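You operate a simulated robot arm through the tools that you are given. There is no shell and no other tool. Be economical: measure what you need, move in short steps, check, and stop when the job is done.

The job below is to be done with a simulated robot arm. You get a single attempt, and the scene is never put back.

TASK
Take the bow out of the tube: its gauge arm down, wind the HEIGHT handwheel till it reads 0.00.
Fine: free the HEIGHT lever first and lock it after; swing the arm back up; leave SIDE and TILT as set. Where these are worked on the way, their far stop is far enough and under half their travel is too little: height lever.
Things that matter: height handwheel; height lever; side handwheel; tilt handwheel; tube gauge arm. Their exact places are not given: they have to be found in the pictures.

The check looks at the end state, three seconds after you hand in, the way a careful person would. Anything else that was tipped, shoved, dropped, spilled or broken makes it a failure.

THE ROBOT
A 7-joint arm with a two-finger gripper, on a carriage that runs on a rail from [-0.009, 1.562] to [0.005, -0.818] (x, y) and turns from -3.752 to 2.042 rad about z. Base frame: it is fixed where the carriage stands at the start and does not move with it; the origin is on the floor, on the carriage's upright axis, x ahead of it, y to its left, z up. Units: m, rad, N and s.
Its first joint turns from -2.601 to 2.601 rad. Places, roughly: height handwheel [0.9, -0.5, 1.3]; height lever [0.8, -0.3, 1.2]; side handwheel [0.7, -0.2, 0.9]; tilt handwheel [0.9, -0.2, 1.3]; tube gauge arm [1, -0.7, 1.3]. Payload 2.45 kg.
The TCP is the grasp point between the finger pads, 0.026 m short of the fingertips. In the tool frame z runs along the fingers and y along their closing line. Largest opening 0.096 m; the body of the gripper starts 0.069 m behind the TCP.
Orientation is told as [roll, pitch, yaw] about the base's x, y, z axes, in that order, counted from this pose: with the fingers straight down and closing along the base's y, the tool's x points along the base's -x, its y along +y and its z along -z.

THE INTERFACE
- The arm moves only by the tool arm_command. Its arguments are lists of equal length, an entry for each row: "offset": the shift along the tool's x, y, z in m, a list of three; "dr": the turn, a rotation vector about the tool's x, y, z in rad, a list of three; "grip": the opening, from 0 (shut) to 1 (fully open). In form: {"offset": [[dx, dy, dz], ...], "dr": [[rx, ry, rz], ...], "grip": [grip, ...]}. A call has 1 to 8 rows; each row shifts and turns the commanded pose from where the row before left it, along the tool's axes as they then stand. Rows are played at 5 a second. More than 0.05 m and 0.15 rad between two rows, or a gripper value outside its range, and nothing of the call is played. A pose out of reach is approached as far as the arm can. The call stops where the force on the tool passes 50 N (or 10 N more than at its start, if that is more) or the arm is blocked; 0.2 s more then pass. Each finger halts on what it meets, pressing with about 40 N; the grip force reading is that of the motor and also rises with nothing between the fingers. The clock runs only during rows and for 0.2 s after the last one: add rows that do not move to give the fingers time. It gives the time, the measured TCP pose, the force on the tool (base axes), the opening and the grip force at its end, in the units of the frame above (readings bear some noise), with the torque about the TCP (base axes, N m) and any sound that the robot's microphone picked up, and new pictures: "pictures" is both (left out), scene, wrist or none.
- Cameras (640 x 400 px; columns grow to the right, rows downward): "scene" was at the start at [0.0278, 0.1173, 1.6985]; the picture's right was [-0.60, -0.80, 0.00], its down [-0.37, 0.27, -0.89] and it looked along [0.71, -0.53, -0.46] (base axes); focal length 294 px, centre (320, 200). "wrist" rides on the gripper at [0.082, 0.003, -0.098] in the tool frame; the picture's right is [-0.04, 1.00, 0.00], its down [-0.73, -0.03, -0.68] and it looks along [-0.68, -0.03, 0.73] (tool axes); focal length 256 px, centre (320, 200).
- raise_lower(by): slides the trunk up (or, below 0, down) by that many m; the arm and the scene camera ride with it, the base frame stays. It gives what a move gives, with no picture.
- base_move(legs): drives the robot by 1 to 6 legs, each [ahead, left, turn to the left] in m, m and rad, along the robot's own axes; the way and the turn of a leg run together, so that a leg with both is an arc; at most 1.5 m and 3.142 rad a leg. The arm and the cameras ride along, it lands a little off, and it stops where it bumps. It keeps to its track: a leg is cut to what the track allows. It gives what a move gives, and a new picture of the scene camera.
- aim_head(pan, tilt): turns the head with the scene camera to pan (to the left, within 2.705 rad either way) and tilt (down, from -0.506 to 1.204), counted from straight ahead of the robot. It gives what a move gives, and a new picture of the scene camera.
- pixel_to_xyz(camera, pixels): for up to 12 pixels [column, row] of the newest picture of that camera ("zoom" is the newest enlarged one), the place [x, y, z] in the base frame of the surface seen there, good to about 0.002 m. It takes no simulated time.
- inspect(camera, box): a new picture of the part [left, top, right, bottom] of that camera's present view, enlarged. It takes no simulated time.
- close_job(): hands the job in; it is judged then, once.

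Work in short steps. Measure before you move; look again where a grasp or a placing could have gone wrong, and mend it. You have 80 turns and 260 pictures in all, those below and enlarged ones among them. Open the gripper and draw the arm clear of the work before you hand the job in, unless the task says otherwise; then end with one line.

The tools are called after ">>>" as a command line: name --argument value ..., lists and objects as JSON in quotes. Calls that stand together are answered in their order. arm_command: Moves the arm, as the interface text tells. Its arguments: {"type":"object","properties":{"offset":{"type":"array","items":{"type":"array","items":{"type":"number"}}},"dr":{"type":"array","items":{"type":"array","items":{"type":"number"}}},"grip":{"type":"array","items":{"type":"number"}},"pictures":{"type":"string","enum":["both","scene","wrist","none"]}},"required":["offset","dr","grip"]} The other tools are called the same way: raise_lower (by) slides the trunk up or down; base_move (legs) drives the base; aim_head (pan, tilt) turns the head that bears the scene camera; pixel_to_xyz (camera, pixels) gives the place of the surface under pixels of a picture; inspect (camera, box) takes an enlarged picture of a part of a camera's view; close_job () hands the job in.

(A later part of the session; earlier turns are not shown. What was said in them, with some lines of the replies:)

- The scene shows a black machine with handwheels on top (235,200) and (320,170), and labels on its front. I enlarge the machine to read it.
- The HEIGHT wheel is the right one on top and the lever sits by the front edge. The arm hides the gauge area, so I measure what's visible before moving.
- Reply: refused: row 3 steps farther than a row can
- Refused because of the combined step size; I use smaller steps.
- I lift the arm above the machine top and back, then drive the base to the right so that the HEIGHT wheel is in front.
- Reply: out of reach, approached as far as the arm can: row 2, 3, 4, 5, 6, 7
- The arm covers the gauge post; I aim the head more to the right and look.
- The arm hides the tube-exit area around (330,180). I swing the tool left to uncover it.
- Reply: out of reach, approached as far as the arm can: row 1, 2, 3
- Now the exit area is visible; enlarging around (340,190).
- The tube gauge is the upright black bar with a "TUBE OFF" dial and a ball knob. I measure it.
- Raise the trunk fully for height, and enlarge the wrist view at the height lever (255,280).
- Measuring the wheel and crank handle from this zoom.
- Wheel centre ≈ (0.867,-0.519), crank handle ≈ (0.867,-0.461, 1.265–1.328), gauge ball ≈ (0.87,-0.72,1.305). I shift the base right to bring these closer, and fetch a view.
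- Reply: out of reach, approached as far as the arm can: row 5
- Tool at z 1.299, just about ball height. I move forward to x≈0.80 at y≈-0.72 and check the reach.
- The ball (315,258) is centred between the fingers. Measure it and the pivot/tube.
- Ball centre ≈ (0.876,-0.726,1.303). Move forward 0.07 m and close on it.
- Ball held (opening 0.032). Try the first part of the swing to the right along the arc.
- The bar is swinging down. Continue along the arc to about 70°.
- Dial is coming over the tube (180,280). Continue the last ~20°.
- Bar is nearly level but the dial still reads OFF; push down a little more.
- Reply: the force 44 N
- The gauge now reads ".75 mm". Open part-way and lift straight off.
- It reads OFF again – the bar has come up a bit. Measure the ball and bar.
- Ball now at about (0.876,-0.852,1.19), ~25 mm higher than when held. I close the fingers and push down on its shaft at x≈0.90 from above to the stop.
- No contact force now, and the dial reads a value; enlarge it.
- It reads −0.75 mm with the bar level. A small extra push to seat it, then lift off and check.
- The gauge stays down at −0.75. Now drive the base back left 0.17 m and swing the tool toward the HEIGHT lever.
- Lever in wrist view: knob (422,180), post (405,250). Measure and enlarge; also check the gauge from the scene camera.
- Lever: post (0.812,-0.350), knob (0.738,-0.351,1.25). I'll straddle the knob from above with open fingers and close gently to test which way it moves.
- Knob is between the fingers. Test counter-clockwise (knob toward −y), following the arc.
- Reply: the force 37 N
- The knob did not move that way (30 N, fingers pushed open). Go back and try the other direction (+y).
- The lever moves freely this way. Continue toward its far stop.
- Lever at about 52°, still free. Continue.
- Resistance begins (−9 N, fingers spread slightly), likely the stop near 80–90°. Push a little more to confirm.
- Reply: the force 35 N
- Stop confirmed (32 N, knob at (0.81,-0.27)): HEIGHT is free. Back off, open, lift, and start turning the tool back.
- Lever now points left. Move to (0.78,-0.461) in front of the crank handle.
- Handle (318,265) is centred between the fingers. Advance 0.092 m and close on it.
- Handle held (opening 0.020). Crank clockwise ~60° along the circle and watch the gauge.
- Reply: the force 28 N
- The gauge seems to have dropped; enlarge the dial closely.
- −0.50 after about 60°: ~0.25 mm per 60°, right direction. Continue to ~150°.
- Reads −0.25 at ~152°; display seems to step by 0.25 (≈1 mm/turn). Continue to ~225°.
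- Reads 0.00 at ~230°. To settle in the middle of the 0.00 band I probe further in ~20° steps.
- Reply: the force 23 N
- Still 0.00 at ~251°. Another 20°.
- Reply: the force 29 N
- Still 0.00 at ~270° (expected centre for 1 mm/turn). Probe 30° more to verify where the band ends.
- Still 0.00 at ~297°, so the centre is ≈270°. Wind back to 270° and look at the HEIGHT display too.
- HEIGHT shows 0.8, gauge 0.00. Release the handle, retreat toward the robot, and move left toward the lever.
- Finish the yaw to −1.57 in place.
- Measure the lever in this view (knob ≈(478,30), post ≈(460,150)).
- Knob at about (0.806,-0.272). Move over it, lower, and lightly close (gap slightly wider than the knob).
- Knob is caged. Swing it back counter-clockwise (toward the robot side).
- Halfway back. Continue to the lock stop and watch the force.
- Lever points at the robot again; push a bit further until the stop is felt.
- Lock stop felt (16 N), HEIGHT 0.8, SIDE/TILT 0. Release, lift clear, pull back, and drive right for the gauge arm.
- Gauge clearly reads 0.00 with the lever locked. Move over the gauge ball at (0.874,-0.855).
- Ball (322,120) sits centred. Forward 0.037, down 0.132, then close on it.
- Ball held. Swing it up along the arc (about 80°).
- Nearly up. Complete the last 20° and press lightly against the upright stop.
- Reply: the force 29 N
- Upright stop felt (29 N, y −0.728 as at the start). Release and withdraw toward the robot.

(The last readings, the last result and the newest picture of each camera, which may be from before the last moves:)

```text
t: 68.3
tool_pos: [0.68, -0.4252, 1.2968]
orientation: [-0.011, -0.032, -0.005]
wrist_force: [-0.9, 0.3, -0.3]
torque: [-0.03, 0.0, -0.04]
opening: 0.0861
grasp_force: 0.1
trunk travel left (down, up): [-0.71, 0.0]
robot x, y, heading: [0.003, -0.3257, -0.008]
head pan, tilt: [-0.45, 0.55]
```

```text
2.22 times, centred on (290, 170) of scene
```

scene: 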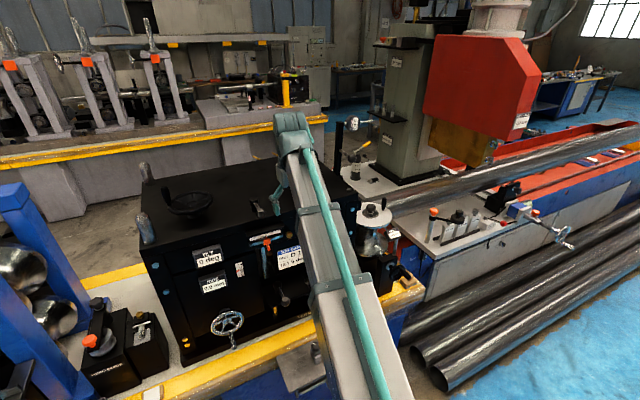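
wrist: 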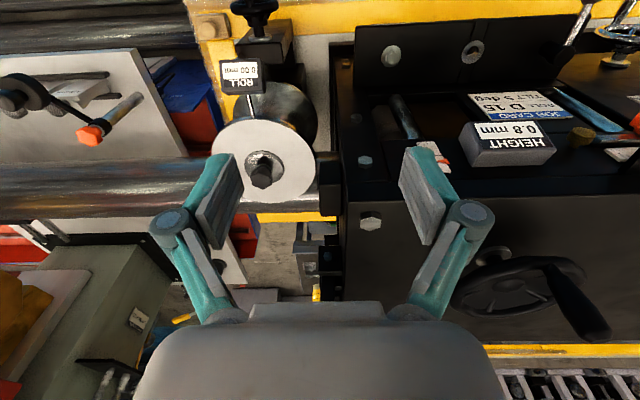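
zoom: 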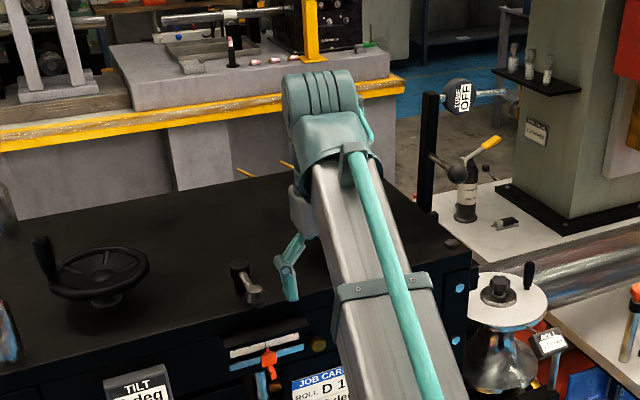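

Gauge arm is upright and OFF, lever locked, HEIGHT 0.8, others unchanged. A final retreat with the gripper open.

>>> arm_command --offset '[[0.03, 0, 0], [0.03, 0, 0], [0, 0, 0]]' --dr '[[0, 0, 0], [0, 0, 0], [0, 0, 0]]' --grip '[1, 1, 1]' --pictures "wrist"

```text
t: 69.1
tool_pos: [0.6239, -0.4276, 1.2869]
orientation: [-0.01, -0.039, -0.003]
wrist_force: [0.1, 0.8, 0.0]
torque: [0.01, 0.01, -0.02]
opening: 0.0956
grasp_force: 0.1
out of reach, approached as far as the arm can: row 2
trunk travel left (down, up): [-0.71, 0.0]
robot x, y, heading: [0.0061, -0.324, -0.007]
head pan, tilt: [-0.45, 0.55]
```

wrist: 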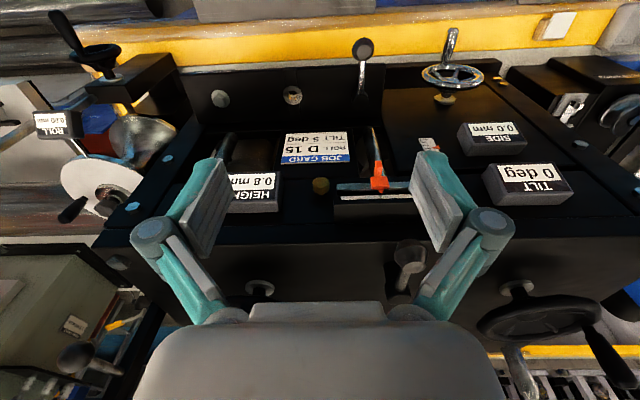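

All is in the wanted state and the arm is clear; handing in.

>>> close_job

```text
The job is handed in.
```

The tube gauge read 0.00 after I wound the HEIGHT handwheel and locked its lever again; the gauge arm is back up, SIDE and TILT still read 0, and the job is handed in.
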